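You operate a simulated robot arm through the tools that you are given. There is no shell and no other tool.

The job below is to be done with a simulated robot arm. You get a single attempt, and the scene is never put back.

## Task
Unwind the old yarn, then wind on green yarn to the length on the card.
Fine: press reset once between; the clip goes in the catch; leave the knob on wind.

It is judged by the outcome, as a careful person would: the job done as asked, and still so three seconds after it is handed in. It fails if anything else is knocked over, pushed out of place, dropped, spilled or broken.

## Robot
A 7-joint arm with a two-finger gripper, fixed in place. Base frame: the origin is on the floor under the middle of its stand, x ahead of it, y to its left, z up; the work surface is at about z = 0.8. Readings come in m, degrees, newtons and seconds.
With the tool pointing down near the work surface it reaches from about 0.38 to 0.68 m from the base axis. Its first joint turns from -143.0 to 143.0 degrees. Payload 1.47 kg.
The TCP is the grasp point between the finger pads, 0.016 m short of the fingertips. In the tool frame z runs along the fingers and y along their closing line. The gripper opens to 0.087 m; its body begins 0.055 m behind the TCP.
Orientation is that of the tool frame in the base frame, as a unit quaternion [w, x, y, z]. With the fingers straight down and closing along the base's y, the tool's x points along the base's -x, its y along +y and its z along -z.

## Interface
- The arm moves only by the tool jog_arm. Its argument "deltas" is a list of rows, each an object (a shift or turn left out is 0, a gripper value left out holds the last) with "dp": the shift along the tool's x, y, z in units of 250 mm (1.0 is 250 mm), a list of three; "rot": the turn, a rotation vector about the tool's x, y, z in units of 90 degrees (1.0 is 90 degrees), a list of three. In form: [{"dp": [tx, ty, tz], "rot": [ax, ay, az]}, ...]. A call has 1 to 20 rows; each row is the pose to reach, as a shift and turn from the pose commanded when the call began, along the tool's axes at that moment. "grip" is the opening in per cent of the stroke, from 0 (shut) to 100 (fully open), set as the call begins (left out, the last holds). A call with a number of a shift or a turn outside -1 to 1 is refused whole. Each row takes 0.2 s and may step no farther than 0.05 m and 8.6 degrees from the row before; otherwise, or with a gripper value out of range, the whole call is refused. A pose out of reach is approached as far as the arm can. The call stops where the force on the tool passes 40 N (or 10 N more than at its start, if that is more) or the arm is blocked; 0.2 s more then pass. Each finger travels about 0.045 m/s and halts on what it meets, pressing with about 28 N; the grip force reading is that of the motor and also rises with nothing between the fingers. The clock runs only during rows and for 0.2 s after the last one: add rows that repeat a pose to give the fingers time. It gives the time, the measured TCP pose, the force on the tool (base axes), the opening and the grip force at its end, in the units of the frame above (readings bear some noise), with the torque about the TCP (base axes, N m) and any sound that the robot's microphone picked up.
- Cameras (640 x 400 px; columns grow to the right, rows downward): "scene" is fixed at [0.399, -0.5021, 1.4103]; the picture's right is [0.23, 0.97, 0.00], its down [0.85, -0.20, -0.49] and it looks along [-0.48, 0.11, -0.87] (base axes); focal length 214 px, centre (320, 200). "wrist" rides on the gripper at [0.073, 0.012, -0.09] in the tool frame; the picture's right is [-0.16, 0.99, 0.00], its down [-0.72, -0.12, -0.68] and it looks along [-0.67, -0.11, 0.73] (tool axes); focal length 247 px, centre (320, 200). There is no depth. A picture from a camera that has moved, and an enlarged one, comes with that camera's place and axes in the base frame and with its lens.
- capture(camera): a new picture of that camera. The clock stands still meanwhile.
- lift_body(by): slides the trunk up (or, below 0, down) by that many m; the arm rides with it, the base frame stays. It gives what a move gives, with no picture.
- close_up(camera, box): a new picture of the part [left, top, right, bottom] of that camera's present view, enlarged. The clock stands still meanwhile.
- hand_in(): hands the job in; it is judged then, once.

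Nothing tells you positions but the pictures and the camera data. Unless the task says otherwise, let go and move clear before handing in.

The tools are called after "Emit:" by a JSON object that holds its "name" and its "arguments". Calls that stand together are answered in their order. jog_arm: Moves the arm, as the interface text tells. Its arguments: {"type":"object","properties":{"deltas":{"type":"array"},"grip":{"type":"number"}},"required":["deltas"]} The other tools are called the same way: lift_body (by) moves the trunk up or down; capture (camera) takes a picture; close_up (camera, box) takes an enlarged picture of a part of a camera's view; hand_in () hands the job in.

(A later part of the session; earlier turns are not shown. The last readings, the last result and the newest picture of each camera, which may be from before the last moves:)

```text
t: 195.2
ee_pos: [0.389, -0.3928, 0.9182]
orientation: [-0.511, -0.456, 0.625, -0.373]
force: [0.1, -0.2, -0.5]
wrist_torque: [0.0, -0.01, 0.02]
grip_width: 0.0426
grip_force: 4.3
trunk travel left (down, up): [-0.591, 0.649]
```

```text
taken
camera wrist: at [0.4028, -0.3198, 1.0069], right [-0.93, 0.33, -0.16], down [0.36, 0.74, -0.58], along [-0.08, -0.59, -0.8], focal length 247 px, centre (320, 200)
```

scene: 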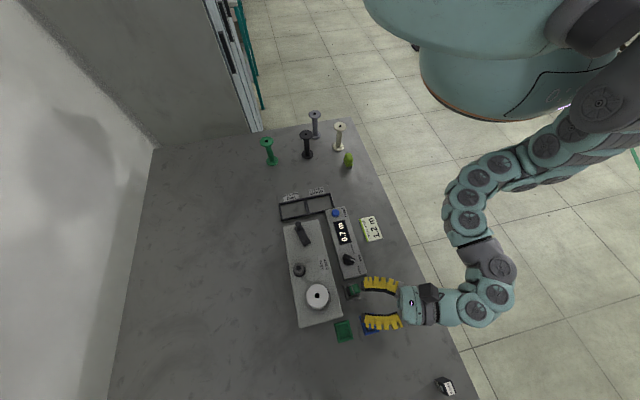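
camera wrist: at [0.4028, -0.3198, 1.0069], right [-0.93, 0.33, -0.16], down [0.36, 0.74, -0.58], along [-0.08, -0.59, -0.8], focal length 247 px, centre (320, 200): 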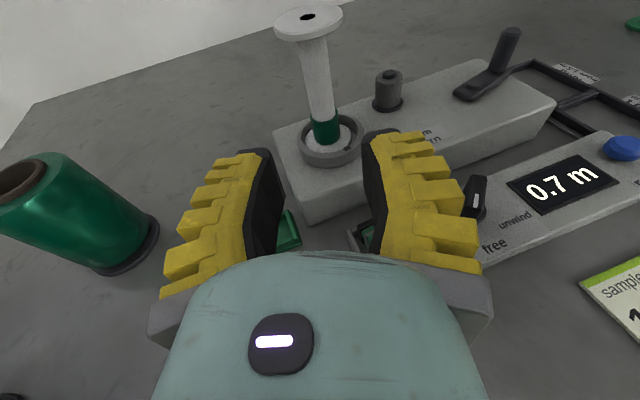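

The spool is back upright in the cup. Now I'll turn the tool back to pointing down and look at the tipped clip in the catch.

Emit:
{"name": "jog_arm", "arguments": {"deltas": [{"dp": [0.06, 0, -0.012], "rot": [0, -0.06, 0]}, {"dp": [0.12, 0, -0.024], "rot": [0, -0.14, 0]}, {"dp": [0.18, 0, -0.035], "rot": [0, -0.22, 0]}, {"dp": [0.235, 0, -0.046], "rot": [0, -0.3, 0]}, {"dp": [0.235, 0, -0.046], "rot": [0, -0.38, 0]}, {"dp": [0.235, 0, -0.046], "rot": [0, -0.46, 0]}]}}

Emit:
{"name": "capture", "arguments": {"camera": "scene"}}

```text
t: 196.6
ee_pos: [0.3894, -0.3922, 0.9776]
orientation: [-0.259, -0.559, 0.765, -0.188]
force: [2.4, 1.7, -1.1]
wrist_torque: [-0.14, 0.17, -0.11]
grip_width: 0.0425
grip_force: 3.9
out of reach, approached as far as the arm can: row 3, 4
trunk travel left (down, up): [-0.591, 0.649]
```

```text
taken
```

scene: 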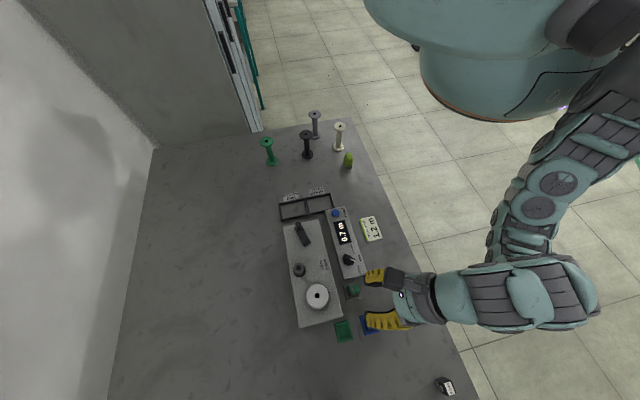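

Emit:
{"name": "jog_arm", "arguments": {"deltas": [{"rot": [0, -0.07, 0]}, {"rot": [0, -0.14, 0]}, {"rot": [0, -0.21, 0]}, {"rot": [0, -0.28, 0]}, {"rot": [0, -0.35, 0]}, {"rot": [0, -0.414, 0]}]}}

Emit:
{"name": "capture", "arguments": {"camera": "wrist"}}

Emit:
{"name": "close_up", "arguments": {"camera": "scene", "box": [320, 260, 380, 320]}}

```text
t: 198.0
ee_pos: [0.3761, -0.3775, 0.9289]
orientation: [-0.066, -0.589, 0.804, -0.052]
force: [0.6, -0.1, -0.3]
wrist_torque: [0.0, -0.01, 0.01]
grip_width: 0.0427
grip_force: 4.1
out of reach, approached as far as the arm can: row 4, 5, 6
trunk travel left (down, up): [-0.591, 0.649]
```

```text
taken
camera wrist: at [0.3467, -0.4277, 1.0294], right [-0.89, 0.45, -0.03], down [0.36, 0.75, 0.55], along [0.27, 0.48, -0.83], focal length 247 px, centre (320, 200)
```

wrist: 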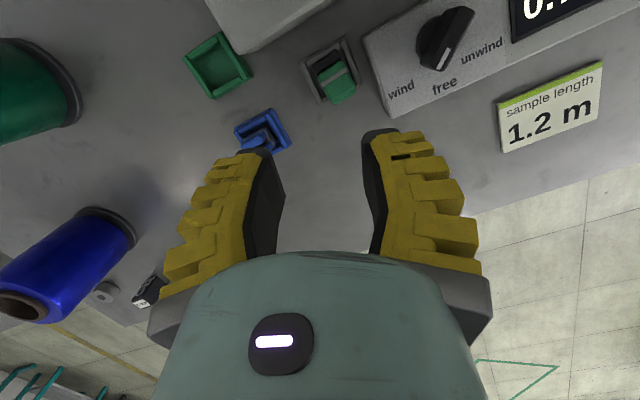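

```text
6.67 times, centred on (350, 290) of scene
camera zoom: at [0.399, -0.5021, 1.4103], right [0.23, 0.97, 0.0], down [0.85, -0.2, -0.49], along [-0.48, 0.11, -0.87], focal length 1430 px, centre (120, -400)
```

zoom: 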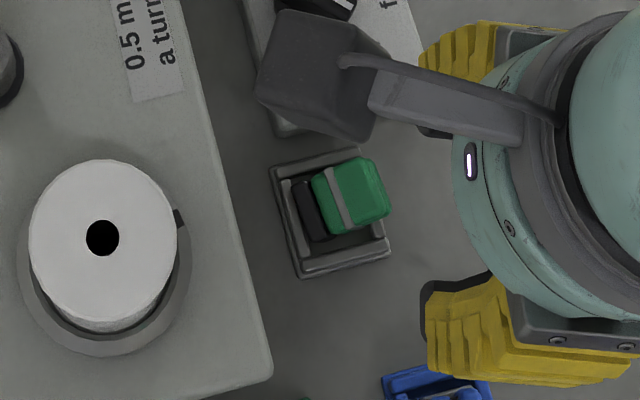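

Emit:
{"name": "close_up", "arguments": {"camera": "wrist", "box": [360, 0, 540, 110]}}

Emit:
{"name": "close_up", "arguments": {"camera": "wrist", "box": [270, 20, 390, 120]}}

Emit:
{"name": "close_up", "arguments": {"camera": "scene", "box": [320, 220, 400, 290]}}

```text
3.56 times, centred on (450, 55) of wrist
camera zoom: at [0.3467, -0.4277, 1.0294], right [-0.89, 0.45, -0.03], down [0.36, 0.75, 0.55], along [0.27, 0.48, -0.83], focal length 878 px, centre (-142, 716)
```

zoom: 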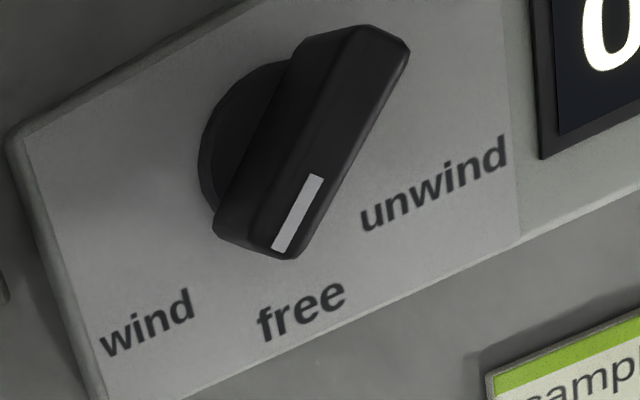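

```text
4.00 times, centred on (330, 70) of wrist
camera zoom: at [0.3467, -0.4277, 1.0294], right [-0.89, 0.45, -0.03], down [0.36, 0.75, 0.55], along [0.27, 0.48, -0.83], focal length 988 px, centre (280, 720)
```

zoom: 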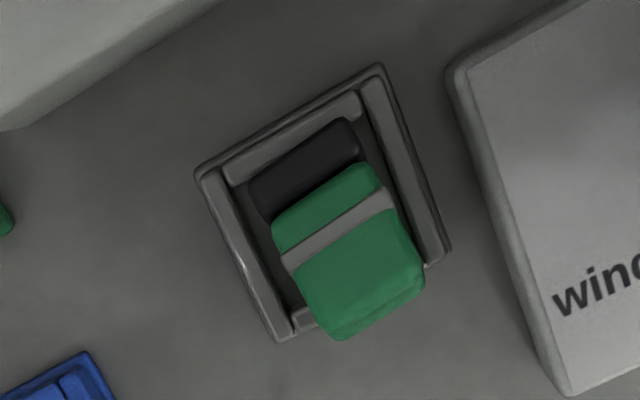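

```text
5.71 times, centred on (360, 255) of scene
camera zoom: at [0.399, -0.5021, 1.4103], right [0.23, 0.97, 0.0], down [0.85, -0.2, -0.49], along [-0.48, 0.11, -0.87], focal length 1226 px, centre (91, -114)
```

zoom: 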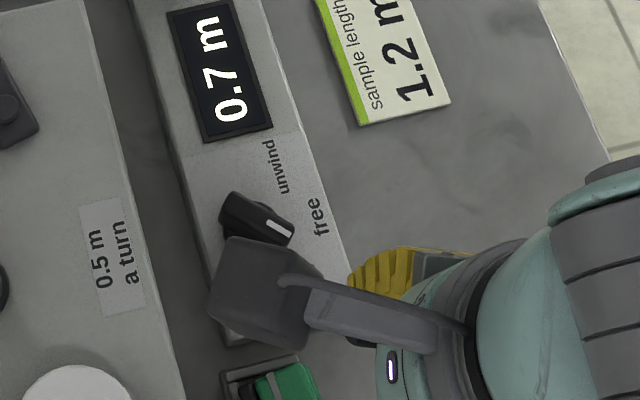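

The knob is still on wind. The clip is lying on its side in the catch with its fins toward +y. I'll raise the trunk for reach and bring the tool vertical with its fingers closing along x.

Emit:
{"name": "lift_body", "arguments": {"by": 0.1}}

Emit:
{"name": "jog_arm", "arguments": {"deltas": [{"dp": [0, 0, 0.06], "rot": [0, -0.027, 0]}, {"dp": [0, 0, 0.12], "rot": [0, -0.054, 0]}, {"dp": [0, 0, 0.18], "rot": [0, -0.08, 0]}, {"dp": [0, 0, 0.24], "rot": [0, -0.107, 0]}]}}

```text
t: 199.4
ee_pos: [0.3739, -0.3769, 1.028]
orientation: [-0.066, -0.588, 0.805, -0.051]
force: [-0.5, -0.2, -0.9]
wrist_torque: [-0.03, -0.01, -0.02]
grip_width: 0.0424
grip_force: 4.2
trunk travel left (down, up): [-0.691, 0.549]
```

```text
t: 200.4
ee_pos: [0.3695, -0.3855, 0.9692]
orientation: [0.001, -0.591, 0.807, -0.001]
force: [-0.2, 0.0, -0.5]
wrist_torque: [-0.02, 0.01, -0.05]
grip_width: 0.0426
grip_force: 4.3
trunk travel left (down, up): [-0.691, 0.549]
```

Emit:
{"name": "jog_arm", "arguments": {"deltas": [{"dp": [0.009, 0.018, 0.065], "rot": [0, 0, -0.065]}, {"dp": [0.018, 0.036, 0.13], "rot": [0, 0, -0.13]}, {"dp": [0.0277, 0.0542, 0.196], "rot": [0, 0, -0.196]}, {"dp": [0.0277, 0.0542, 0.196], "rot": [0, 0, -0.196]}], "grip": 28}}

Emit:
{"name": "capture", "arguments": {"camera": "wrist"}}

Emit:
{"name": "close_up", "arguments": {"camera": "wrist", "box": [260, 60, 380, 140]}}

```text
t: 201.4
ee_pos: [0.3532, -0.3814, 0.9143]
orientation: [0.015, -0.691, 0.723, 0.015]
force: [-0.6, -0.2, 0.7]
wrist_torque: [0.0, 0.0, 0.02]
grip_width: 0.0304
grip_force: 4.6
out of reach, approached as far as the arm can: row 3
trunk travel left (down, up): [-0.691, 0.549]
```

```text
taken
camera wrist: at [0.3386, -0.4576, 0.9993], right [-0.98, 0.2, 0.01], down [0.15, 0.69, 0.71], along [0.14, 0.7, -0.7], focal length 247 px, centre (320, 200)
```

wrist: 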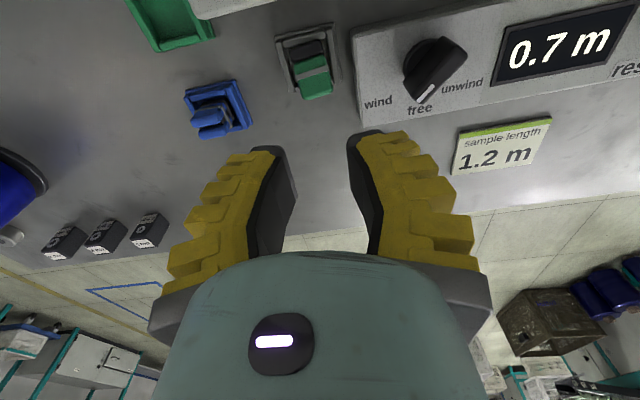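

```text
5.00 times, centred on (320, 100) of wrist
camera zoom: at [0.3386, -0.4576, 0.9993], right [-0.98, 0.2, 0.01], down [0.15, 0.69, 0.71], along [0.14, 0.7, -0.7], focal length 1235 px, centre (320, 700)
```

zoom: 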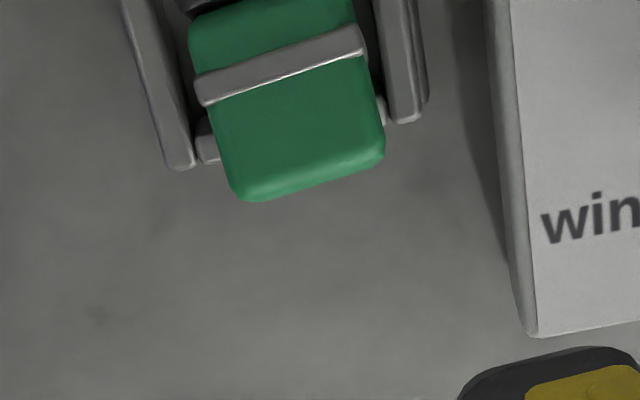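

The heading of +90° is at the arm's limit here. I'll swing the wrist round to -90° instead, which worked well near the knob.

Emit:
{"name": "jog_arm", "arguments": {"deltas": [{"dp": [0, 0, -0.02], "rot": [0, 0, 0.085]}, {"dp": [0, 0, -0.04], "rot": [0, 0, 0.17]}, {"dp": [0, 0, -0.04], "rot": [0, 0, 0.255]}, {"dp": [0, 0, -0.04], "rot": [0, 0, 0.34]}, {"dp": [0, 0, -0.04], "rot": [0, 0, 0.425]}, {"dp": [0, 0, -0.04], "rot": [0, 0, 0.51]}, {"dp": [0, 0, -0.04], "rot": [0, 0, 0.595]}, {"dp": [0, 0, -0.04], "rot": [0, 0, 0.68]}, {"dp": [0, 0, -0.04], "rot": [0, 0, 0.765]}, {"dp": [0, 0, -0.04], "rot": [0, 0, 0.85]}, {"dp": [0, 0, -0.04], "rot": [0, 0, 0.935]}, {"dp": [0, 0, -0.04], "rot": [0, 0, 0.97]}]}}

```text
t: 204.0
ee_pos: [0.358, -0.3893, 0.93]
orientation: [0.002, -0.023, 1.0, -0.001]
force: [-0.9, 0.3, 0.8]
wrist_torque: [-0.04, 0.0, 0.02]
grip_width: 0.0304
grip_force: 4.7
trunk travel left (down, up): [-0.691, 0.549]
```

Emit:
{"name": "jog_arm", "arguments": {"deltas": [{"rot": [0, 0, 0.09]}, {"rot": [0, 0, 0.18]}, {"rot": [0, 0, 0.27]}, {"rot": [0, 0, 0.36]}, {"rot": [0, 0, 0.45]}, {"rot": [0, 0, 0.54]}, {"rot": [0, 0, 0.63]}, {"rot": [0, 0, 0.72]}, {"rot": [0, 0, 0.81]}, {"rot": [0, 0, 0.9]}, {"rot": [0, 0, 0.97]}, {"rot": [0, 0, 1.0]}]}}

Emit:
{"name": "capture", "arguments": {"camera": "wrist"}}

Emit:
{"name": "close_up", "arguments": {"camera": "wrist", "box": [250, 50, 410, 150]}}

```text
t: 206.6
ee_pos: [0.357, -0.3904, 0.9312]
orientation: [0.002, 0.691, 0.723, 0.0]
force: [-0.2, 0.1, 0.3]
wrist_torque: [0.01, 0.01, -0.03]
grip_width: 0.0306
grip_force: 4.4
trunk travel left (down, up): [-0.691, 0.549]
```

```text
taken
camera wrist: at [0.3655, -0.3159, 1.0205], right [0.99, -0.11, 0.0], down [-0.09, -0.73, 0.68], along [-0.07, -0.68, -0.73], focal length 247 px, centre (320, 200)
```

wrist: 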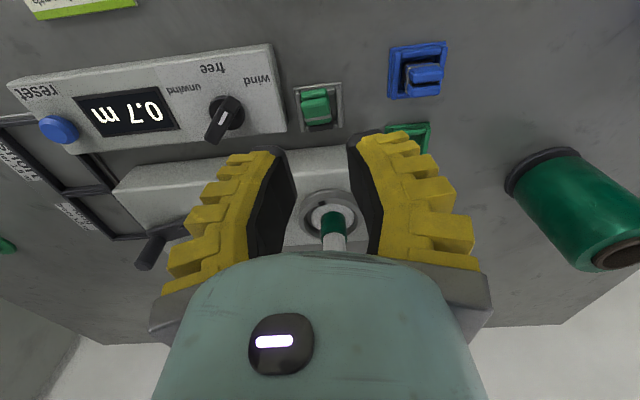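

```text
4.00 times, centred on (330, 100) of wrist
camera zoom: at [0.3655, -0.3159, 1.0205], right [0.99, -0.11, 0.0], down [-0.09, -0.73, 0.68], along [-0.07, -0.68, -0.73], focal length 988 px, centre (280, 600)
```

zoom: 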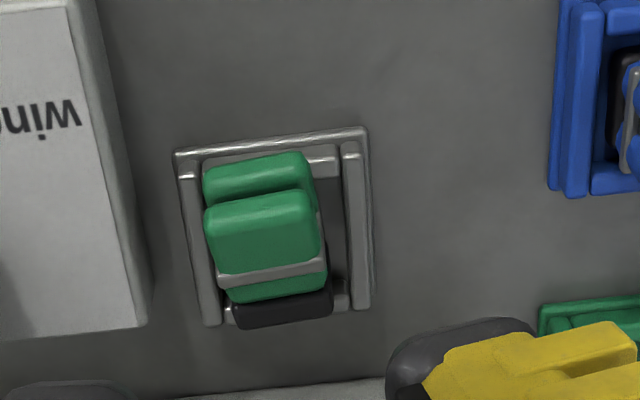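

I have a clear view of the tipped clip from the +y side: its centre is at x = 0.353, with fin tips at y = -0.387. I'll lower with the trunk and line up to pinch the fin ends along x.

Emit:
{"name": "lift_body", "arguments": {"by": -0.06}}

Emit:
{"name": "jog_arm", "arguments": {"deltas": [{"dp": [-0.001, -0.006, 0], "rot": [0, 0, 0.03]}, {"dp": [-0.002, -0.011, 0], "rot": [0, 0, 0.062]}, {"dp": [-0.002, -0.011, 0.04], "rot": [0, 0, 0.062]}]}}

Emit:
{"name": "capture", "arguments": {"camera": "wrist"}}

Emit:
{"name": "close_up", "arguments": {"camera": "wrist", "box": [240, 80, 400, 190]}}

```text
t: 207.6
ee_pos: [0.3567, -0.3895, 0.8715]
orientation: [0.002, 0.691, 0.723, 0.001]
force: [0.3, -1.9, 0.2]
wrist_torque: [0.01, 0.0, -0.02]
grip_width: 0.0304
grip_force: 4.8
trunk travel left (down, up): [-0.631, 0.609]
```

```text
t: 208.4
ee_pos: [0.3532, -0.3895, 0.8611]
orientation: [0.001, 0.725, 0.689, 0.001]
force: [0.0, 0.8, 0.6]
wrist_torque: [0.03, 0.01, -0.02]
grip_width: 0.0306
grip_force: 4.8
trunk travel left (down, up): [-0.631, 0.609]
```

```text
taken
camera wrist: at [0.3691, -0.3176, 0.9502], right [0.98, -0.21, 0.0], down [-0.15, -0.72, 0.68], along [-0.14, -0.67, -0.73], focal length 247 px, centre (320, 200)
```

wrist: 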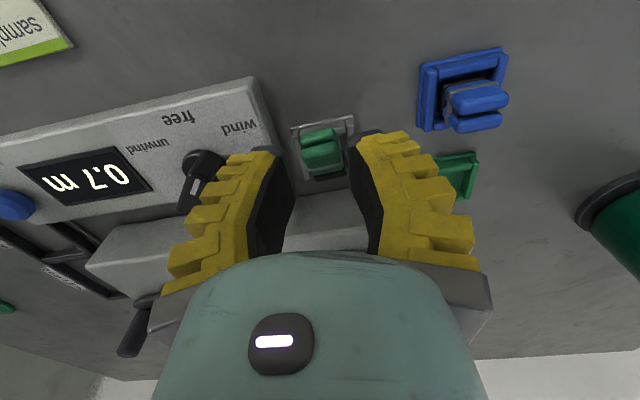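

```text
3.64 times, centred on (320, 135) of wrist
camera zoom: at [0.3691, -0.3176, 0.9502], right [0.98, -0.21, 0.0], down [-0.15, -0.72, 0.68], along [-0.14, -0.67, -0.73], focal length 898 px, centre (320, 436)
```

zoom: 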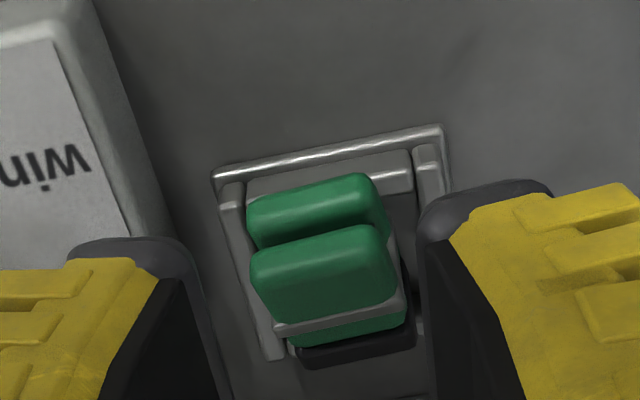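

Emit:
{"name": "jog_arm", "arguments": {"deltas": [{"dp": [0.002, 0.008, 0.04], "rot": [0, 0, -0.03]}, {"dp": [0.002, 0.008, 0.08], "rot": [0, 0, -0.03]}, {"dp": [0.002, 0.008, 0.108], "rot": [0, 0, -0.03]}, {"dp": [0.002, 0.008, 0.108], "rot": [0, 0, -0.03]}]}}

Emit:
{"name": "close_up", "arguments": {"camera": "wrist", "box": [240, 90, 400, 200]}}

```text
t: 209.4
ee_pos: [0.3564, -0.3895, 0.834]
orientation: [0.002, 0.708, 0.707, 0.0]
force: [0.3, -0.5, 0.3]
wrist_torque: [0.0, -0.02, 0.01]
grip_width: 0.0304
grip_force: 4.3
trunk travel left (down, up): [-0.631, 0.609]
```

```text
3.64 times, centred on (320, 145) of wrist
camera zoom: at [0.3683, -0.3168, 0.9235], right [0.99, -0.16, 0.0], down [-0.12, -0.72, 0.68], along [-0.11, -0.67, -0.73], focal length 898 px, centre (320, 400)
```

zoom: 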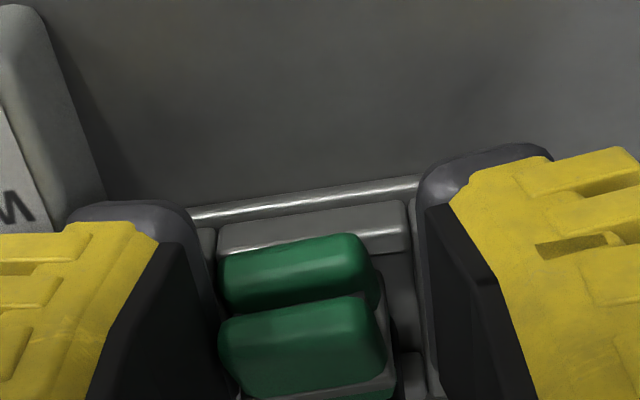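

Emit:
{"name": "jog_arm", "arguments": {"deltas": [{"dp": [0, 0, 0]}, {"dp": [0, 0, 0]}, {"dp": [0, 0, 0]}], "grip": 0}}

Emit:
{"name": "close_up", "arguments": {"camera": "wrist", "box": [240, 90, 400, 200]}}

```text
t: 210.2
ee_pos: [0.3564, -0.3895, 0.8352]
orientation: [0.002, 0.708, 0.706, 0.001]
force: [-1.0, 3.9, 9.3]
wrist_torque: [-0.05, 0.04, -0.01]
grip_width: 0.0126
grip_force: 27.6
trunk travel left (down, up): [-0.631, 0.609]
```

```text
3.64 times, centred on (320, 145) of wrist
camera zoom: at [0.3685, -0.317, 0.9242], right [0.99, -0.16, 0.0], down [-0.12, -0.72, 0.68], along [-0.11, -0.67, -0.73], focal length 898 px, centre (320, 400)
```

zoom: 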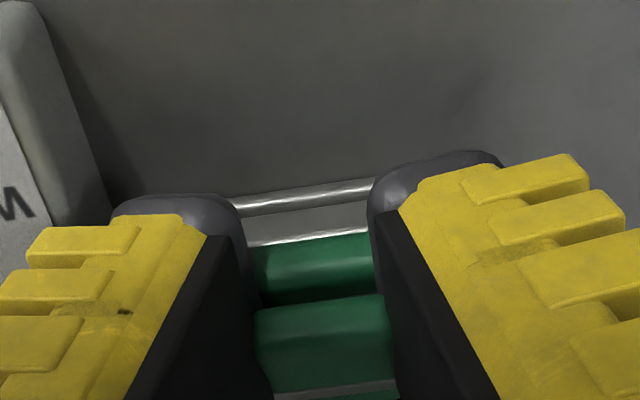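

The fins are pinched. I'll swing the clip upright by moving the fins up and over toward -y while its base bears against the catch wall.

Emit:
{"name": "jog_arm", "arguments": {"deltas": [{"dp": [-0.0024, 0, -0.0092]}, {"dp": [-0.0068, 0, -0.0168]}, {"dp": [-0.0132, 0, -0.0228]}, {"dp": [-0.0208, 0, -0.0264]}, {"dp": [-0.03, 0, -0.028]}]}}

Emit:
{"name": "close_up", "arguments": {"camera": "wrist", "box": [240, 90, 400, 200]}}

Emit:
{"name": "close_up", "arguments": {"camera": "scene", "box": [320, 260, 380, 320]}}

```text
t: 211.4
ee_pos: [0.3565, -0.3929, 0.8395]
orientation: [-0.001, 0.707, 0.707, 0.004]
force: [-2.1, 16.5, 5.3]
wrist_torque: [0.34, 0.01, -0.02]
grip_width: 0.0103
grip_force: 28.4
trunk travel left (down, up): [-0.631, 0.609]
```

```text
3.64 times, centred on (320, 145) of wrist
camera zoom: at [0.3686, -0.3203, 0.9293], right [0.99, -0.16, 0.0], down [-0.12, -0.73, 0.67], along [-0.11, -0.67, -0.74], focal length 898 px, centre (320, 400)
```

zoom: 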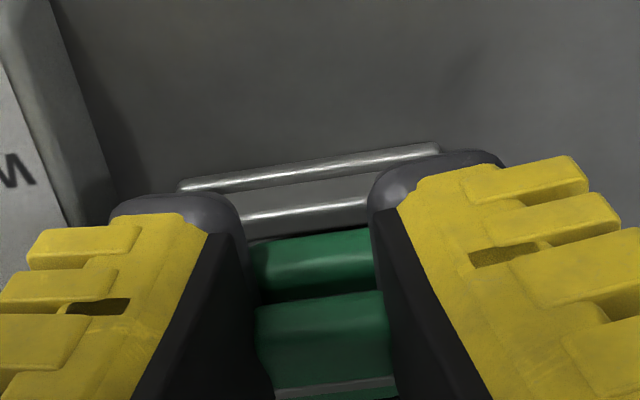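

```text
6.67 times, centred on (350, 290) of scene
camera zoom: at [0.399, -0.5021, 1.4103], right [0.23, 0.97, 0.0], down [0.85, -0.2, -0.49], along [-0.48, 0.11, -0.87], focal length 1430 px, centre (120, -400)
```

zoom: 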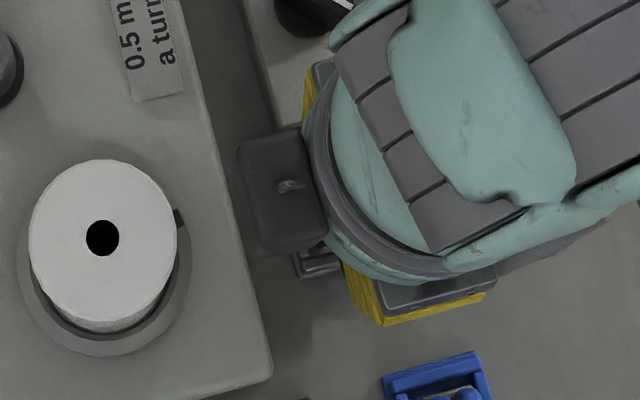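

The clip is held too firmly by both fins to rotate. I'll release it, look again, and re-pinch only the upper fin's tip so it can hinge.

Emit:
{"name": "jog_arm", "arguments": {"deltas": [{"dp": [0.02, 0, 0.015]}, {"dp": [0.02, 0, 0.015]}, {"dp": [0.02, 0, 0.015]}], "grip": 28}}

Emit:
{"name": "jog_arm", "arguments": {"deltas": [{"dp": [0, 0, -0.06]}, {"dp": [0, 0, -0.12]}]}}

Emit:
{"name": "close_up", "arguments": {"camera": "wrist", "box": [240, 70, 400, 180]}}

```text
t: 212.2
ee_pos: [0.3554, -0.3939, 0.8377]
orientation: [0.002, 0.708, 0.706, 0.002]
force: [-0.2, 0.0, 0.0]
wrist_torque: [0.01, 0.03, 0.0]
grip_width: 0.0306
grip_force: 4.9
trunk travel left (down, up): [-0.631, 0.609]
```

```text
t: 212.8
ee_pos: [0.3546, -0.3925, 0.8681]
orientation: [0.002, 0.708, 0.706, 0.0]
force: [-1.0, -0.8, 0.8]
wrist_torque: [0.0, -0.04, -0.03]
grip_width: 0.0307
grip_force: 4.6
trunk travel left (down, up): [-0.631, 0.609]
```

```text
3.64 times, centred on (320, 125) of wrist
camera zoom: at [0.3671, -0.3193, 0.9569], right [0.99, -0.16, 0.0], down [-0.12, -0.72, 0.68], along [-0.11, -0.67, -0.73], focal length 898 px, centre (320, 473)
```

zoom: 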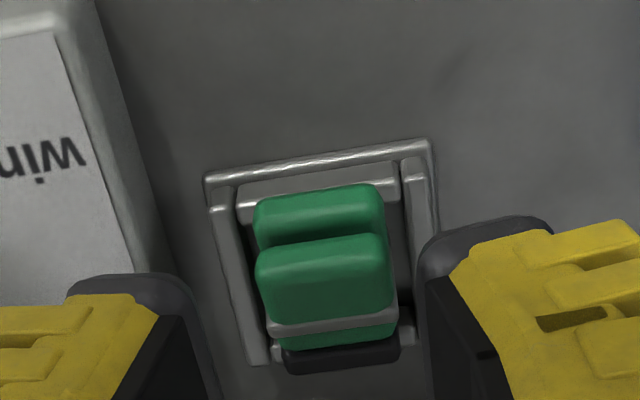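

Emit:
{"name": "jog_arm", "arguments": {"deltas": [{"dp": [0.025, 0.0056, 0]}, {"dp": [0.05, 0.0056, 0.04]}, {"dp": [0.05, 0.0056, 0.098]}, {"dp": [0.05, 0.0056, 0.098]}]}}

Emit:
{"name": "close_up", "arguments": {"camera": "wrist", "box": [240, 90, 400, 200]}}

```text
t: 213.8
ee_pos: [0.3573, -0.3793, 0.8418]
orientation: [0.001, 0.708, 0.707, 0.001]
force: [-0.2, -0.6, -0.4]
wrist_torque: [0.01, -0.01, -0.04]
grip_width: 0.0307
grip_force: 4.7
trunk travel left (down, up): [-0.631, 0.609]
```

```text
3.64 times, centred on (320, 145) of wrist
camera zoom: at [0.3695, -0.3064, 0.9317], right [0.99, -0.16, 0.0], down [-0.12, -0.72, 0.68], along [-0.11, -0.67, -0.73], focal length 898 px, centre (320, 400)
```

zoom: 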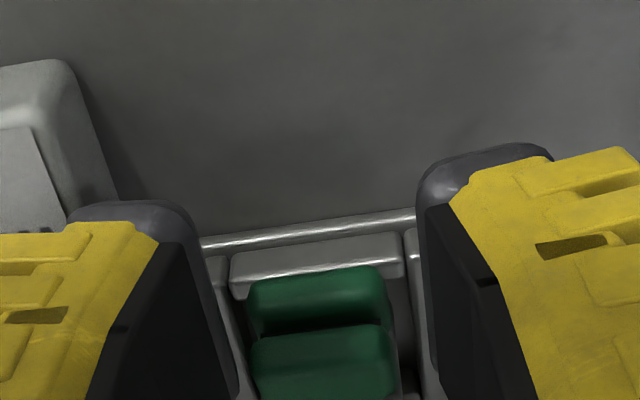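

Emit:
{"name": "jog_arm", "arguments": {"deltas": [{"dp": [0.015, 0, 0]}, {"dp": [0.03, 0, 0.002]}, {"dp": [0.03, 0, 0.002]}]}}

Emit:
{"name": "jog_arm", "arguments": {"deltas": [{"dp": [0, 0, 0]}, {"dp": [0, 0, 0]}, {"dp": [0, 0, 0]}], "grip": 0}}

Emit:
{"name": "close_up", "arguments": {"camera": "wrist", "box": [240, 90, 400, 200]}}

```text
t: 214.6
ee_pos: [0.3585, -0.3718, 0.8415]
orientation: [0.002, 0.708, 0.707, 0.001]
force: [0.4, 0.5, -0.2]
wrist_torque: [0.01, 0.03, 0.0]
grip_width: 0.0306
grip_force: 4.9
trunk travel left (down, up): [-0.631, 0.609]
```

```text
t: 215.4
ee_pos: [0.3584, -0.3721, 0.8422]
orientation: [0.002, 0.709, 0.706, 0.001]
force: [0.6, -0.1, -0.6]
wrist_torque: [-0.03, 0.0, 0.02]
grip_width: 0.0
grip_force: 27.7
trunk travel left (down, up): [-0.631, 0.609]
```

```text
3.64 times, centred on (320, 145) of wrist
camera zoom: at [0.3705, -0.2986, 0.931], right [0.99, -0.16, 0.0], down [-0.12, -0.72, 0.68], along [-0.11, -0.67, -0.73], focal length 898 px, centre (320, 400)
```

zoom: 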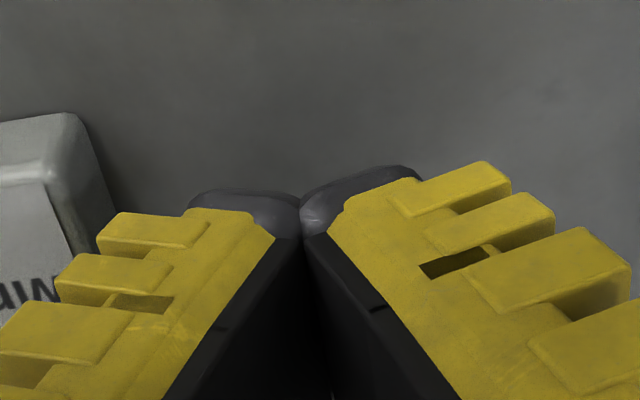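

Emit:
{"name": "jog_arm", "arguments": {"deltas": [{"dp": [0, 0, 0]}, {"dp": [0, 0, 0]}, {"dp": [-0.018, -0.006, 0]}, {"dp": [-0.018, -0.006, 0]}], "grip": 28}}

Emit:
{"name": "jog_arm", "arguments": {"deltas": [{"dp": [0, 0, 0]}, {"dp": [0, 0, 0]}, {"dp": [0, 0, 0]}], "grip": 0}}

Emit:
{"name": "close_up", "arguments": {"camera": "wrist", "box": [240, 90, 400, 200]}}

```text
t: 216.4
ee_pos: [0.3562, -0.3765, 0.8416]
orientation: [0.002, 0.708, 0.706, 0.0]
force: [-0.4, 0.1, -0.3]
wrist_torque: [-0.03, -0.04, 0.0]
grip_width: 0.0308
grip_force: 4.2
trunk travel left (down, up): [-0.631, 0.609]
```

```text
t: 217.2
ee_pos: [0.3566, -0.3763, 0.8414]
orientation: [0.001, 0.709, 0.706, 0.002]
force: [-0.8, 3.3, 1.9]
wrist_torque: [-0.03, 0.01, -0.01]
grip_width: 0.0061
grip_force: 27.9
trunk travel left (down, up): [-0.631, 0.609]
```

```text
3.64 times, centred on (320, 145) of wrist
camera zoom: at [0.3693, -0.3025, 0.9309], right [0.99, -0.16, 0.0], down [-0.12, -0.72, 0.68], along [-0.11, -0.67, -0.73], focal length 898 px, centre (320, 400)
```

zoom: 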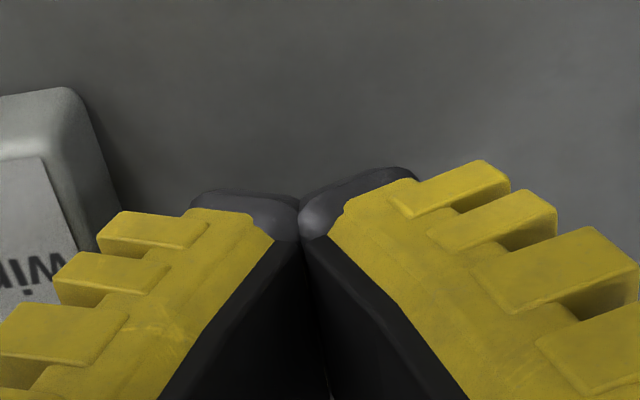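

Emit:
{"name": "jog_arm", "arguments": {"deltas": [{"dp": [0, 0, 0]}, {"dp": [0, 0, 0]}, {"dp": [0, 0, 0]}], "grip": 28}}

Emit:
{"name": "jog_arm", "arguments": {"deltas": [{"dp": [0, 0, -0.08]}, {"dp": [-0.03, 0, -0.14]}]}}

Emit:
{"name": "close_up", "arguments": {"camera": "wrist", "box": [240, 70, 400, 180]}}

```text
t: 218.0
ee_pos: [0.3557, -0.3765, 0.8411]
orientation: [0.002, 0.708, 0.706, 0.0]
force: [-0.4, 0.3, 0.0]
wrist_torque: [0.01, -0.03, 0.01]
grip_width: 0.0307
grip_force: 4.9
trunk travel left (down, up): [-0.631, 0.609]
```

```text
t: 218.6
ee_pos: [0.3562, -0.3828, 0.8775]
orientation: [0.001, 0.708, 0.707, 0.001]
force: [-1.3, 0.0, -0.2]
wrist_torque: [-0.04, -0.03, -0.02]
grip_width: 0.0307
grip_force: 3.9
trunk travel left (down, up): [-0.631, 0.609]
```

```text
3.64 times, centred on (320, 125) of wrist
camera zoom: at [0.3684, -0.3106, 0.9665], right [0.99, -0.16, 0.0], down [-0.12, -0.72, 0.68], along [-0.11, -0.67, -0.73], focal length 898 px, centre (320, 473)
```

zoom: 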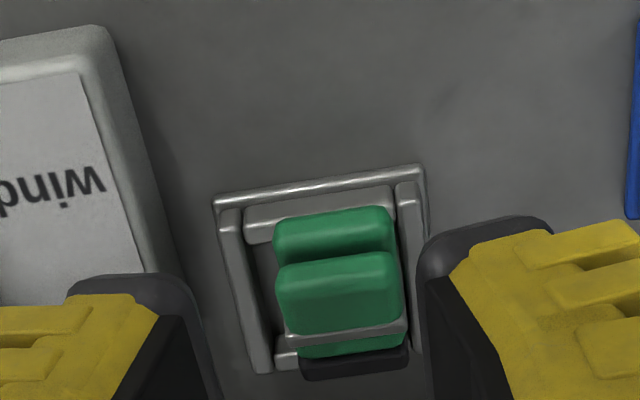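

The full-tip hinge slipped off the rounded corner. I'll try a light pinch on the upper fin only, with a small closing force, and swing it upright again.

Emit:
{"name": "jog_arm", "arguments": {"deltas": [{"dp": [0, 0, 0.06]}, {"dp": [0, 0, 0.12]}, {"dp": [0, 0, 0.146]}, {"dp": [0, 0, 0.146]}]}}

Emit:
{"name": "jog_arm", "arguments": {"deltas": [{"dp": [0, 0, 0]}, {"dp": [0, 0, 0]}, {"dp": [0, 0, 0]}], "grip": 13}}

Emit:
{"name": "close_up", "arguments": {"camera": "wrist", "box": [240, 90, 400, 200]}}

```text
t: 219.6
ee_pos: [0.3558, -0.3842, 0.8397]
orientation: [0.003, 0.708, 0.706, 0.0]
force: [0.5, -0.1, 0.5]
wrist_torque: [0.0, 0.0, -0.01]
grip_width: 0.0306
grip_force: 4.4
trunk travel left (down, up): [-0.631, 0.609]
```

```text
t: 220.4
ee_pos: [0.3561, -0.3848, 0.8401]
orientation: [0.001, 0.708, 0.707, 0.001]
force: [0.2, -1.5, 1.9]
wrist_torque: [0.0, -0.03, 0.02]
grip_width: 0.0187
grip_force: 12.4
trunk travel left (down, up): [-0.631, 0.609]
```

```text
3.64 times, centred on (320, 145) of wrist
camera zoom: at [0.3684, -0.3117, 0.9294], right [0.99, -0.16, 0.0], down [-0.12, -0.72, 0.68], along [-0.11, -0.67, -0.73], focal length 898 px, centre (320, 400)
```

zoom: 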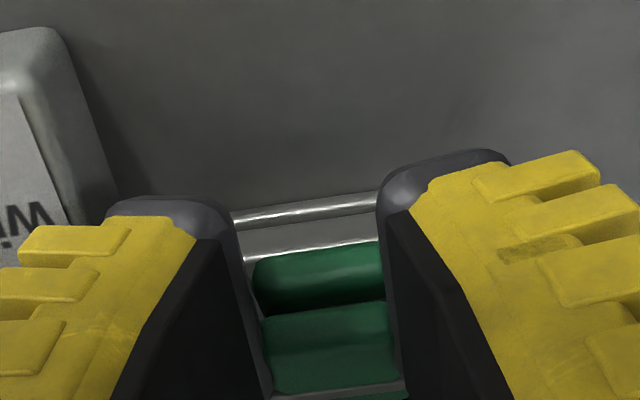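

Emit:
{"name": "jog_arm", "arguments": {"deltas": [{"dp": [-0.0046, 0, -0.0086]}, {"dp": [-0.0092, 0, -0.0172]}, {"dp": [-0.017, 0, -0.024]}, {"dp": [-0.0252, 0, -0.03]}, {"dp": [-0.036, 0, -0.033]}, {"dp": [-0.0476, 0, -0.034]}]}}

Emit:
{"name": "close_up", "arguments": {"camera": "wrist", "box": [240, 90, 400, 200]}}

```text
t: 221.8
ee_pos: [0.3554, -0.3976, 0.8488]
orientation: [0.002, 0.708, 0.706, 0.002]
force: [0.1, 0.4, -0.4]
wrist_torque: [-0.01, 0.02, 0.02]
grip_width: 0.0183
grip_force: 5.3
trunk travel left (down, up): [-0.631, 0.609]
```

```text
3.64 times, centred on (320, 145) of wrist
camera zoom: at [0.3677, -0.324, 0.9385], right [0.99, -0.16, 0.0], down [-0.12, -0.72, 0.68], along [-0.11, -0.67, -0.73], focal length 898 px, centre (320, 400)
```

zoom: 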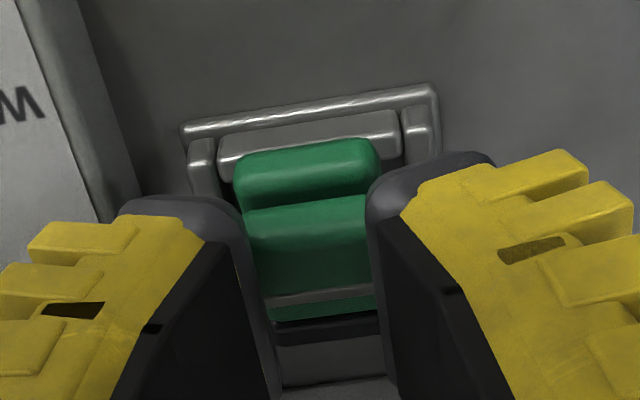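

That slipped out. A better way: grip the fallen clip with the tool tilted (approaching from the robot side) and then rotate the tool back to vertical, which turns the clip upright. I'll rise and swing the wrist round first.

Emit:
{"name": "lift_body", "arguments": {"by": 0.08}}

Emit:
{"name": "jog_arm", "arguments": {"deltas": [{"rot": [0, 0, -0.09]}, {"rot": [0, 0, -0.18]}, {"rot": [0, 0, -0.27]}, {"rot": [0, 0, -0.36]}, {"rot": [0, 0, -0.45]}, {"rot": [0, 0, -0.54]}, {"rot": [0, 0, -0.63]}, {"rot": [0, 0, -0.72]}, {"rot": [0, 0, -0.81]}, {"rot": [0, 0, -0.9]}, {"rot": [0, 0, -0.99]}], "grip": 28}}

Emit:
{"name": "jog_arm", "arguments": {"deltas": [{"rot": [0, 0, -0.09]}, {"rot": [0, 0, -0.18]}, {"rot": [0, 0, -0.27]}, {"rot": [0, 0, -0.36]}, {"rot": [0, 0, -0.45]}, {"rot": [0, 0, -0.54]}, {"rot": [0, 0, -0.63]}, {"rot": [0, 0, -0.72]}, {"rot": [0, 0, -0.8]}]}}

```text
t: 222.9
ee_pos: [0.3543, -0.3976, 0.9295]
orientation: [0.002, 0.708, 0.706, 0.0]
force: [0.8, -0.6, -0.4]
wrist_torque: [0.04, 0.0, 0.01]
grip_width: 0.0182
grip_force: 5.4
trunk travel left (down, up): [-0.711, 0.529]
```

```text
t: 225.3
ee_pos: [0.354, -0.3976, 0.9268]
orientation: [0.002, 0.008, 1.0, -0.001]
force: [0.4, -0.4, 0.1]
wrist_torque: [0.02, 0.03, -0.02]
grip_width: 0.0309
grip_force: 5.0
trunk travel left (down, up): [-0.711, 0.529]
```

```text
t: 227.3
ee_pos: [0.3558, -0.3974, 0.9295]
orientation: [0.001, -0.581, 0.814, -0.002]
force: [-0.8, 0.5, 0.2]
wrist_torque: [-0.01, 0.0, 0.0]
grip_width: 0.0306
grip_force: 4.2
trunk travel left (down, up): [-0.711, 0.529]
```

Emit:
{"name": "jog_arm", "arguments": {"deltas": [{"dp": [0, 0, -0.02], "rot": [0, 0.08, 0]}, {"dp": [0, 0, -0.04], "rot": [0, 0.16, 0]}, {"dp": [0, 0, -0.04], "rot": [0, 0.24, 0]}, {"dp": [0, 0, -0.04], "rot": [0, 0.32, 0]}, {"dp": [0, 0, -0.04], "rot": [0, 0.4, 0]}]}}

Emit:
{"name": "capture", "arguments": {"camera": "scene"}}

```text
t: 228.5
ee_pos: [0.3551, -0.3964, 0.9396]
orientation: [-0.252, -0.551, 0.775, -0.181]
force: [0.1, 0.3, 0.6]
wrist_torque: [0.01, 0.01, -0.01]
grip_width: 0.0304
grip_force: 4.9
trunk travel left (down, up): [-0.711, 0.529]
```

```text
taken
```

scene: 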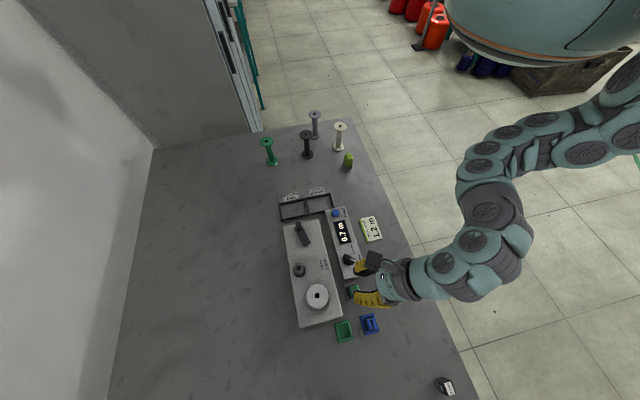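

Emit:
{"name": "jog_arm", "arguments": {"deltas": [{"rot": [0, 0.067, 0]}, {"rot": [0, 0.134, 0]}, {"rot": [0, 0.2, 0]}, {"rot": [0, 0.267, 0]}]}}

Emit:
{"name": "capture", "arguments": {"camera": "wrist"}}

```text
t: 229.5
ee_pos: [0.3557, -0.3963, 0.939]
orientation: [-0.408, -0.501, 0.705, -0.292]
force: [-1.0, 0.7, 0.2]
wrist_torque: [0.0, -0.01, 0.01]
grip_width: 0.0308
grip_force: 4.4
trunk travel left (down, up): [-0.711, 0.529]
```

```text
taken
camera wrist: at [0.3581, -0.3537, 1.0466], right [-0.91, 0.4, -0.14], down [0.42, 0.86, -0.29], along [0.01, -0.32, -0.95], focal length 247 px, centre (320, 200)
```

wrist: 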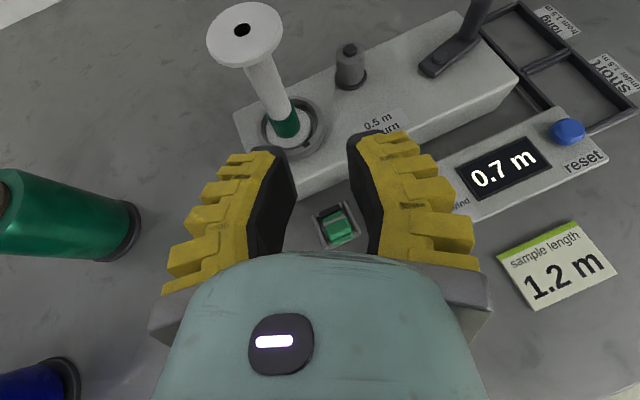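

Emit:
{"name": "jog_arm", "arguments": {"deltas": [{"rot": [0.061, 0, -0.035]}, {"rot": [0.122, 0, -0.07]}, {"rot": [0.1832, 0, -0.1047]}, {"rot": [0.1832, 0, -0.1047]}]}}

Emit:
{"name": "capture", "arguments": {"camera": "wrist"}}

```text
t: 230.5
ee_pos: [0.3556, -0.3979, 0.9389]
orientation: [-0.353, -0.612, 0.612, -0.356]
force: [-0.2, 0.9, 0.2]
wrist_torque: [0.0, -0.01, 0.02]
grip_width: 0.0306
grip_force: 4.6
trunk travel left (down, up): [-0.711, 0.529]
```

```text
taken
camera wrist: at [0.3439, -0.3555, 1.0467], right [-0.99, 0.08, -0.14], down [0.12, 0.95, -0.29], along [0.11, -0.3, -0.95], focal length 247 px, centre (320, 200)
```

wrist: 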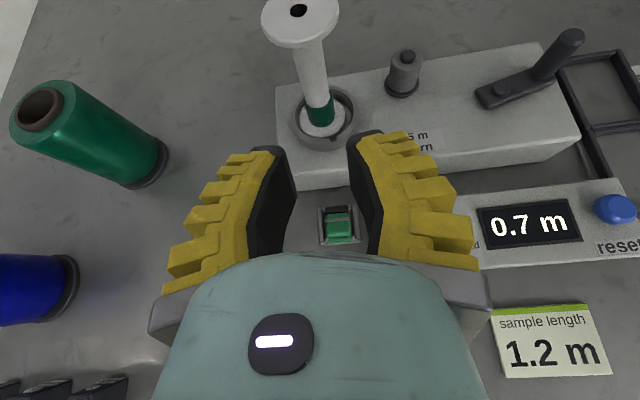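

Emit:
{"name": "close_up", "arguments": {"camera": "wrist", "box": [290, 180, 390, 255]}}

```text
5.33 times, centred on (340, 218) of wrist
camera zoom: at [0.3439, -0.3555, 1.0467], right [-0.99, 0.08, -0.14], down [0.12, 0.95, -0.29], along [0.11, -0.3, -0.95], focal length 1317 px, centre (213, 107)
```

zoom: 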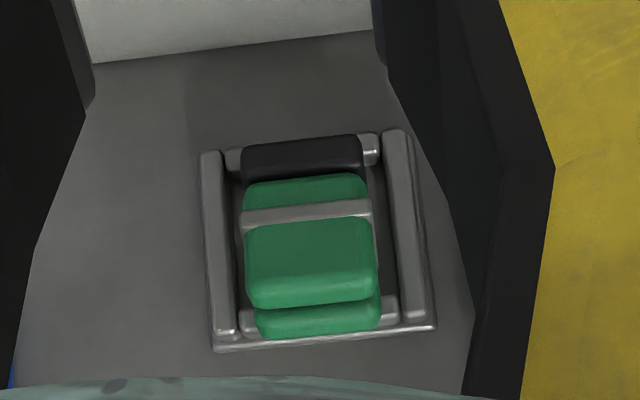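

This is a clear view: the clip lies at about 23° with its fins toward +y. I'll lower with the trunk so the tilted fingers straddle the fins.

Emit:
{"name": "lift_body", "arguments": {"by": -0.085}}

Emit:
{"name": "close_up", "arguments": {"camera": "wrist", "box": [250, 140, 410, 255]}}

```text
t: 231.7
ee_pos: [0.3558, -0.3979, 0.8533]
orientation: [-0.353, -0.611, 0.613, -0.356]
force: [0.3, 0.7, -0.4]
wrist_torque: [0.0, 0.03, 0.02]
grip_width: 0.0305
grip_force: 4.7
trunk travel left (down, up): [-0.626, 0.614]
```

```text
3.48 times, centred on (330, 198) of wrist
camera zoom: at [0.3442, -0.3556, 0.9618], right [-0.99, 0.08, -0.14], down [0.12, 0.95, -0.29], along [0.11, -0.3, -0.95], focal length 859 px, centre (285, 209)
```

zoom: 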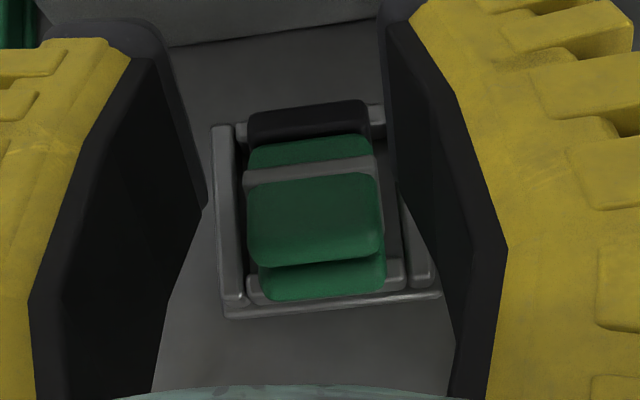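

Emit:
{"name": "lift_body", "arguments": {"by": -0.02}}

Emit:
{"name": "close_up", "arguments": {"camera": "wrist", "box": [250, 140, 410, 255]}}

```text
t: 232.4
ee_pos: [0.3586, -0.3993, 0.8382]
orientation: [0.355, 0.61, -0.61, 0.359]
force: [0.0, 4.7, 25.0]
wrist_torque: [0.06, 0.96, -0.1]
grip_width: 0.0302
grip_force: 6.0
trunk travel left (down, up): [-0.606, 0.634]
```

```text
3.48 times, centred on (330, 198) of wrist
camera zoom: at [0.3466, -0.3569, 0.9451], right [-0.99, 0.08, -0.14], down [0.12, 0.95, -0.3], along [0.11, -0.31, -0.94], focal length 859 px, centre (285, 209)
```

zoom: 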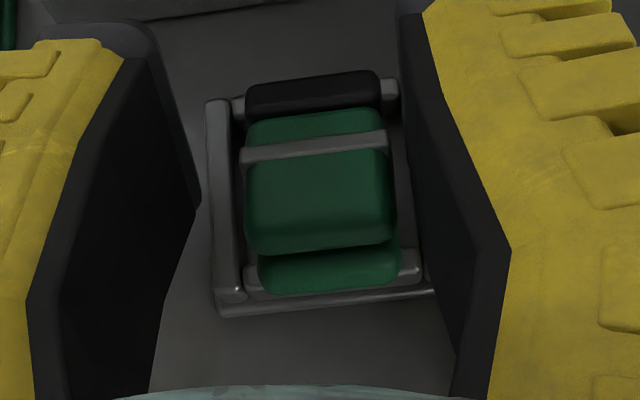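

The -x finger touched the end of the counter box. I'll raise slightly, narrow the opening, shift a little toward +x and try again.

Emit:
{"name": "lift_body", "arguments": {"by": 0.012}}

Emit:
{"name": "jog_arm", "arguments": {"deltas": [{"dp": [0, -0.006, 0]}, {"dp": [0, -0.011, 0]}, {"dp": [0, -0.011, 0]}], "grip": 23}}

Emit:
{"name": "close_up", "arguments": {"camera": "wrist", "box": [250, 140, 410, 255]}}

Emit:
{"name": "close_up", "arguments": {"camera": "scene", "box": [310, 230, 390, 310]}}

```text
t: 233.0
ee_pos: [0.3553, -0.3967, 0.8446]
orientation: [-0.352, -0.611, 0.614, -0.355]
force: [0.0, -0.3, 0.5]
wrist_torque: [0.02, 0.01, -0.01]
grip_width: 0.0307
grip_force: 5.1
trunk travel left (down, up): [-0.618, 0.622]
```

```text
t: 233.8
ee_pos: [0.3581, -0.3981, 0.8463]
orientation: [-0.353, -0.61, 0.614, -0.355]
force: [0.6, 0.8, -0.2]
wrist_torque: [0.0, 0.02, 0.0]
grip_width: 0.0261
grip_force: 4.9
trunk travel left (down, up): [-0.618, 0.622]
```

```text
3.48 times, centred on (330, 198) of wrist
camera zoom: at [0.3467, -0.3557, 0.9536], right [-0.99, 0.08, -0.14], down [0.12, 0.95, -0.29], along [0.11, -0.3, -0.95], focal length 859 px, centre (285, 209)
```

zoom: 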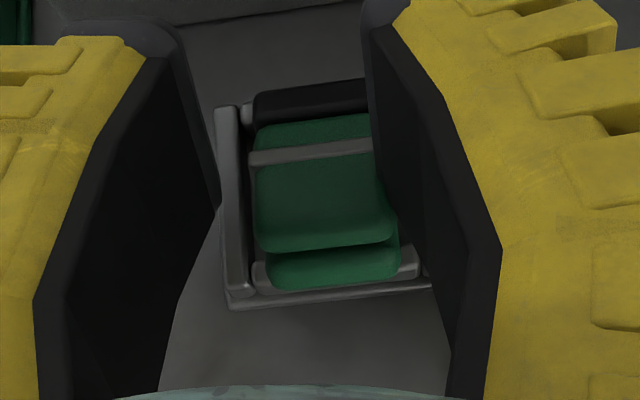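

```text
5.00 times, centred on (350, 270) of scene
camera zoom: at [0.399, -0.5021, 1.4103], right [0.23, 0.97, 0.0], down [0.85, -0.2, -0.49], along [-0.48, 0.11, -0.87], focal length 1072 px, centre (170, -150)
```

zoom: 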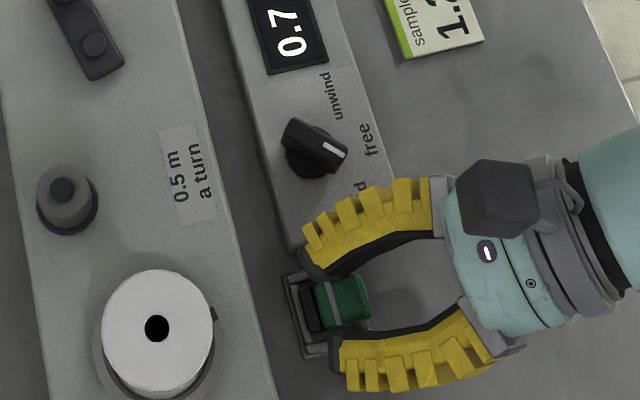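

Emit:
{"name": "lift_body", "arguments": {"by": 0.03}}

Emit:
{"name": "jog_arm", "arguments": {"deltas": [{"rot": [-0.064, 0, 0.037]}, {"rot": [-0.128, 0, 0.074]}, {"rot": [-0.193, 0, 0.111]}, {"rot": [-0.193, 0, 0.111]}], "grip": 28}}

Emit:
{"name": "close_up", "arguments": {"camera": "wrist", "box": [250, 140, 410, 255]}}

Emit:
{"name": "close_up", "arguments": {"camera": "scene", "box": [310, 230, 390, 310]}}

```text
t: 234.6
ee_pos: [0.3578, -0.3969, 0.8752]
orientation: [-0.353, -0.61, 0.614, -0.355]
force: [0.6, -0.5, -0.7]
wrist_torque: [-0.04, 0.01, 0.01]
grip_width: 0.0264
grip_force: 4.6
trunk travel left (down, up): [-0.648, 0.592]
```

```text
t: 235.6
ee_pos: [0.3595, -0.397, 0.8744]
orientation: [-0.409, -0.495, 0.711, -0.288]
force: [-0.1, 0.2, -0.1]
wrist_torque: [-0.01, 0.0, 0.02]
grip_width: 0.0303
grip_force: 4.7
trunk travel left (down, up): [-0.648, 0.592]
```

```text
3.48 times, centred on (330, 198) of wrist
camera zoom: at [0.3617, -0.3541, 0.9835], right [-0.9, 0.41, -0.14], down [0.44, 0.85, -0.29], along [0.0, -0.32, -0.95], focal length 859 px, centre (285, 209)
```

zoom: 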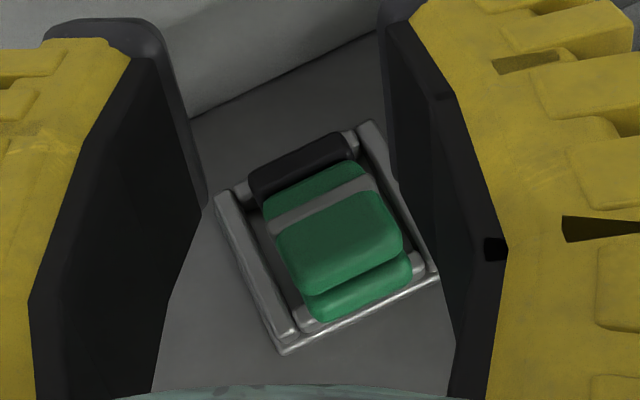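

```text
5.00 times, centred on (350, 270) of scene
camera zoom: at [0.399, -0.5021, 1.4103], right [0.23, 0.97, 0.0], down [0.85, -0.2, -0.49], along [-0.48, 0.11, -0.87], focal length 1072 px, centre (170, -150)
```

zoom: 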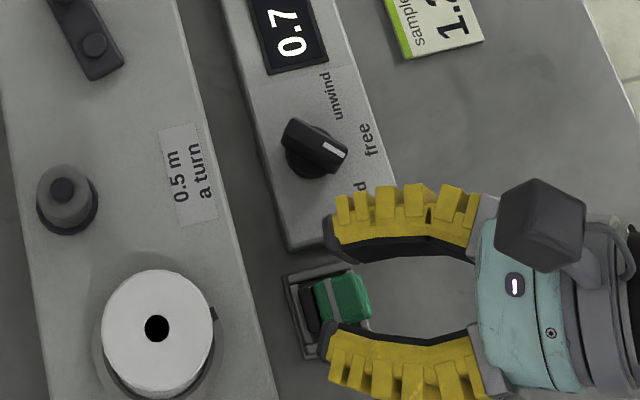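

Emit:
{"name": "jog_arm", "arguments": {"deltas": [{"dp": [0, 0.008, 0]}, {"dp": [0, 0.015, 0]}]}}

Emit:
{"name": "lift_body", "arguments": {"by": -0.034}}

Emit:
{"name": "close_up", "arguments": {"camera": "wrist", "box": [250, 140, 410, 255]}}

```text
t: 236.2
ee_pos: [0.3551, -0.3943, 0.8748]
orientation: [-0.408, -0.495, 0.71, -0.289]
force: [-0.3, 0.2, 0.6]
wrist_torque: [0.02, 0.0, 0.01]
grip_width: 0.0305
grip_force: 4.4
trunk travel left (down, up): [-0.648, 0.592]
```

```text
t: 236.9
ee_pos: [0.3556, -0.3966, 0.8429]
orientation: [-0.408, -0.495, 0.711, -0.288]
force: [0.0, -0.9, -0.4]
wrist_torque: [-0.01, -0.01, -0.03]
grip_width: 0.0303
grip_force: 4.3
trunk travel left (down, up): [-0.614, 0.626]
```

```text
3.48 times, centred on (330, 198) of wrist
camera zoom: at [0.3586, -0.353, 0.9499], right [-0.9, 0.41, -0.14], down [0.44, 0.85, -0.29], along [0.0, -0.32, -0.95], focal length 859 px, centre (285, 209)
```

zoom: 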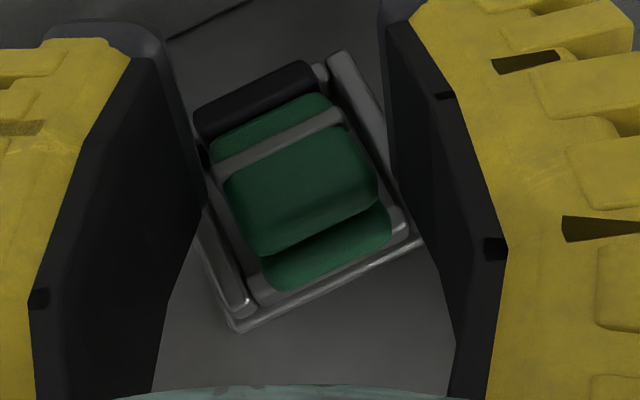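

Emit:
{"name": "lift_body", "arguments": {"by": -0.008}}

Emit:
{"name": "close_up", "arguments": {"camera": "wrist", "box": [250, 140, 410, 255]}}

```text
t: 237.5
ee_pos: [0.3583, -0.399, 0.8386]
orientation: [-0.411, -0.494, 0.708, -0.292]
force: [0.0, 2.8, 23.9]
wrist_torque: [0.36, 0.88, -0.05]
grip_width: 0.0307
grip_force: 6.5
trunk travel left (down, up): [-0.606, 0.634]
```

```text
3.48 times, centred on (330, 198) of wrist
camera zoom: at [0.3605, -0.3546, 0.9455], right [-0.9, 0.41, -0.14], down [0.44, 0.85, -0.3], along [0.0, -0.33, -0.94], focal length 859 px, centre (285, 209)
```

zoom: 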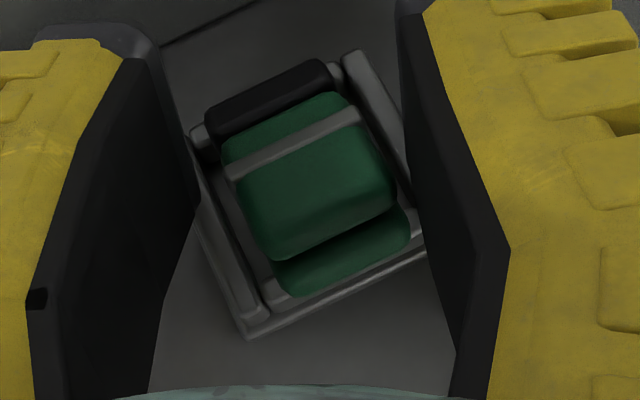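

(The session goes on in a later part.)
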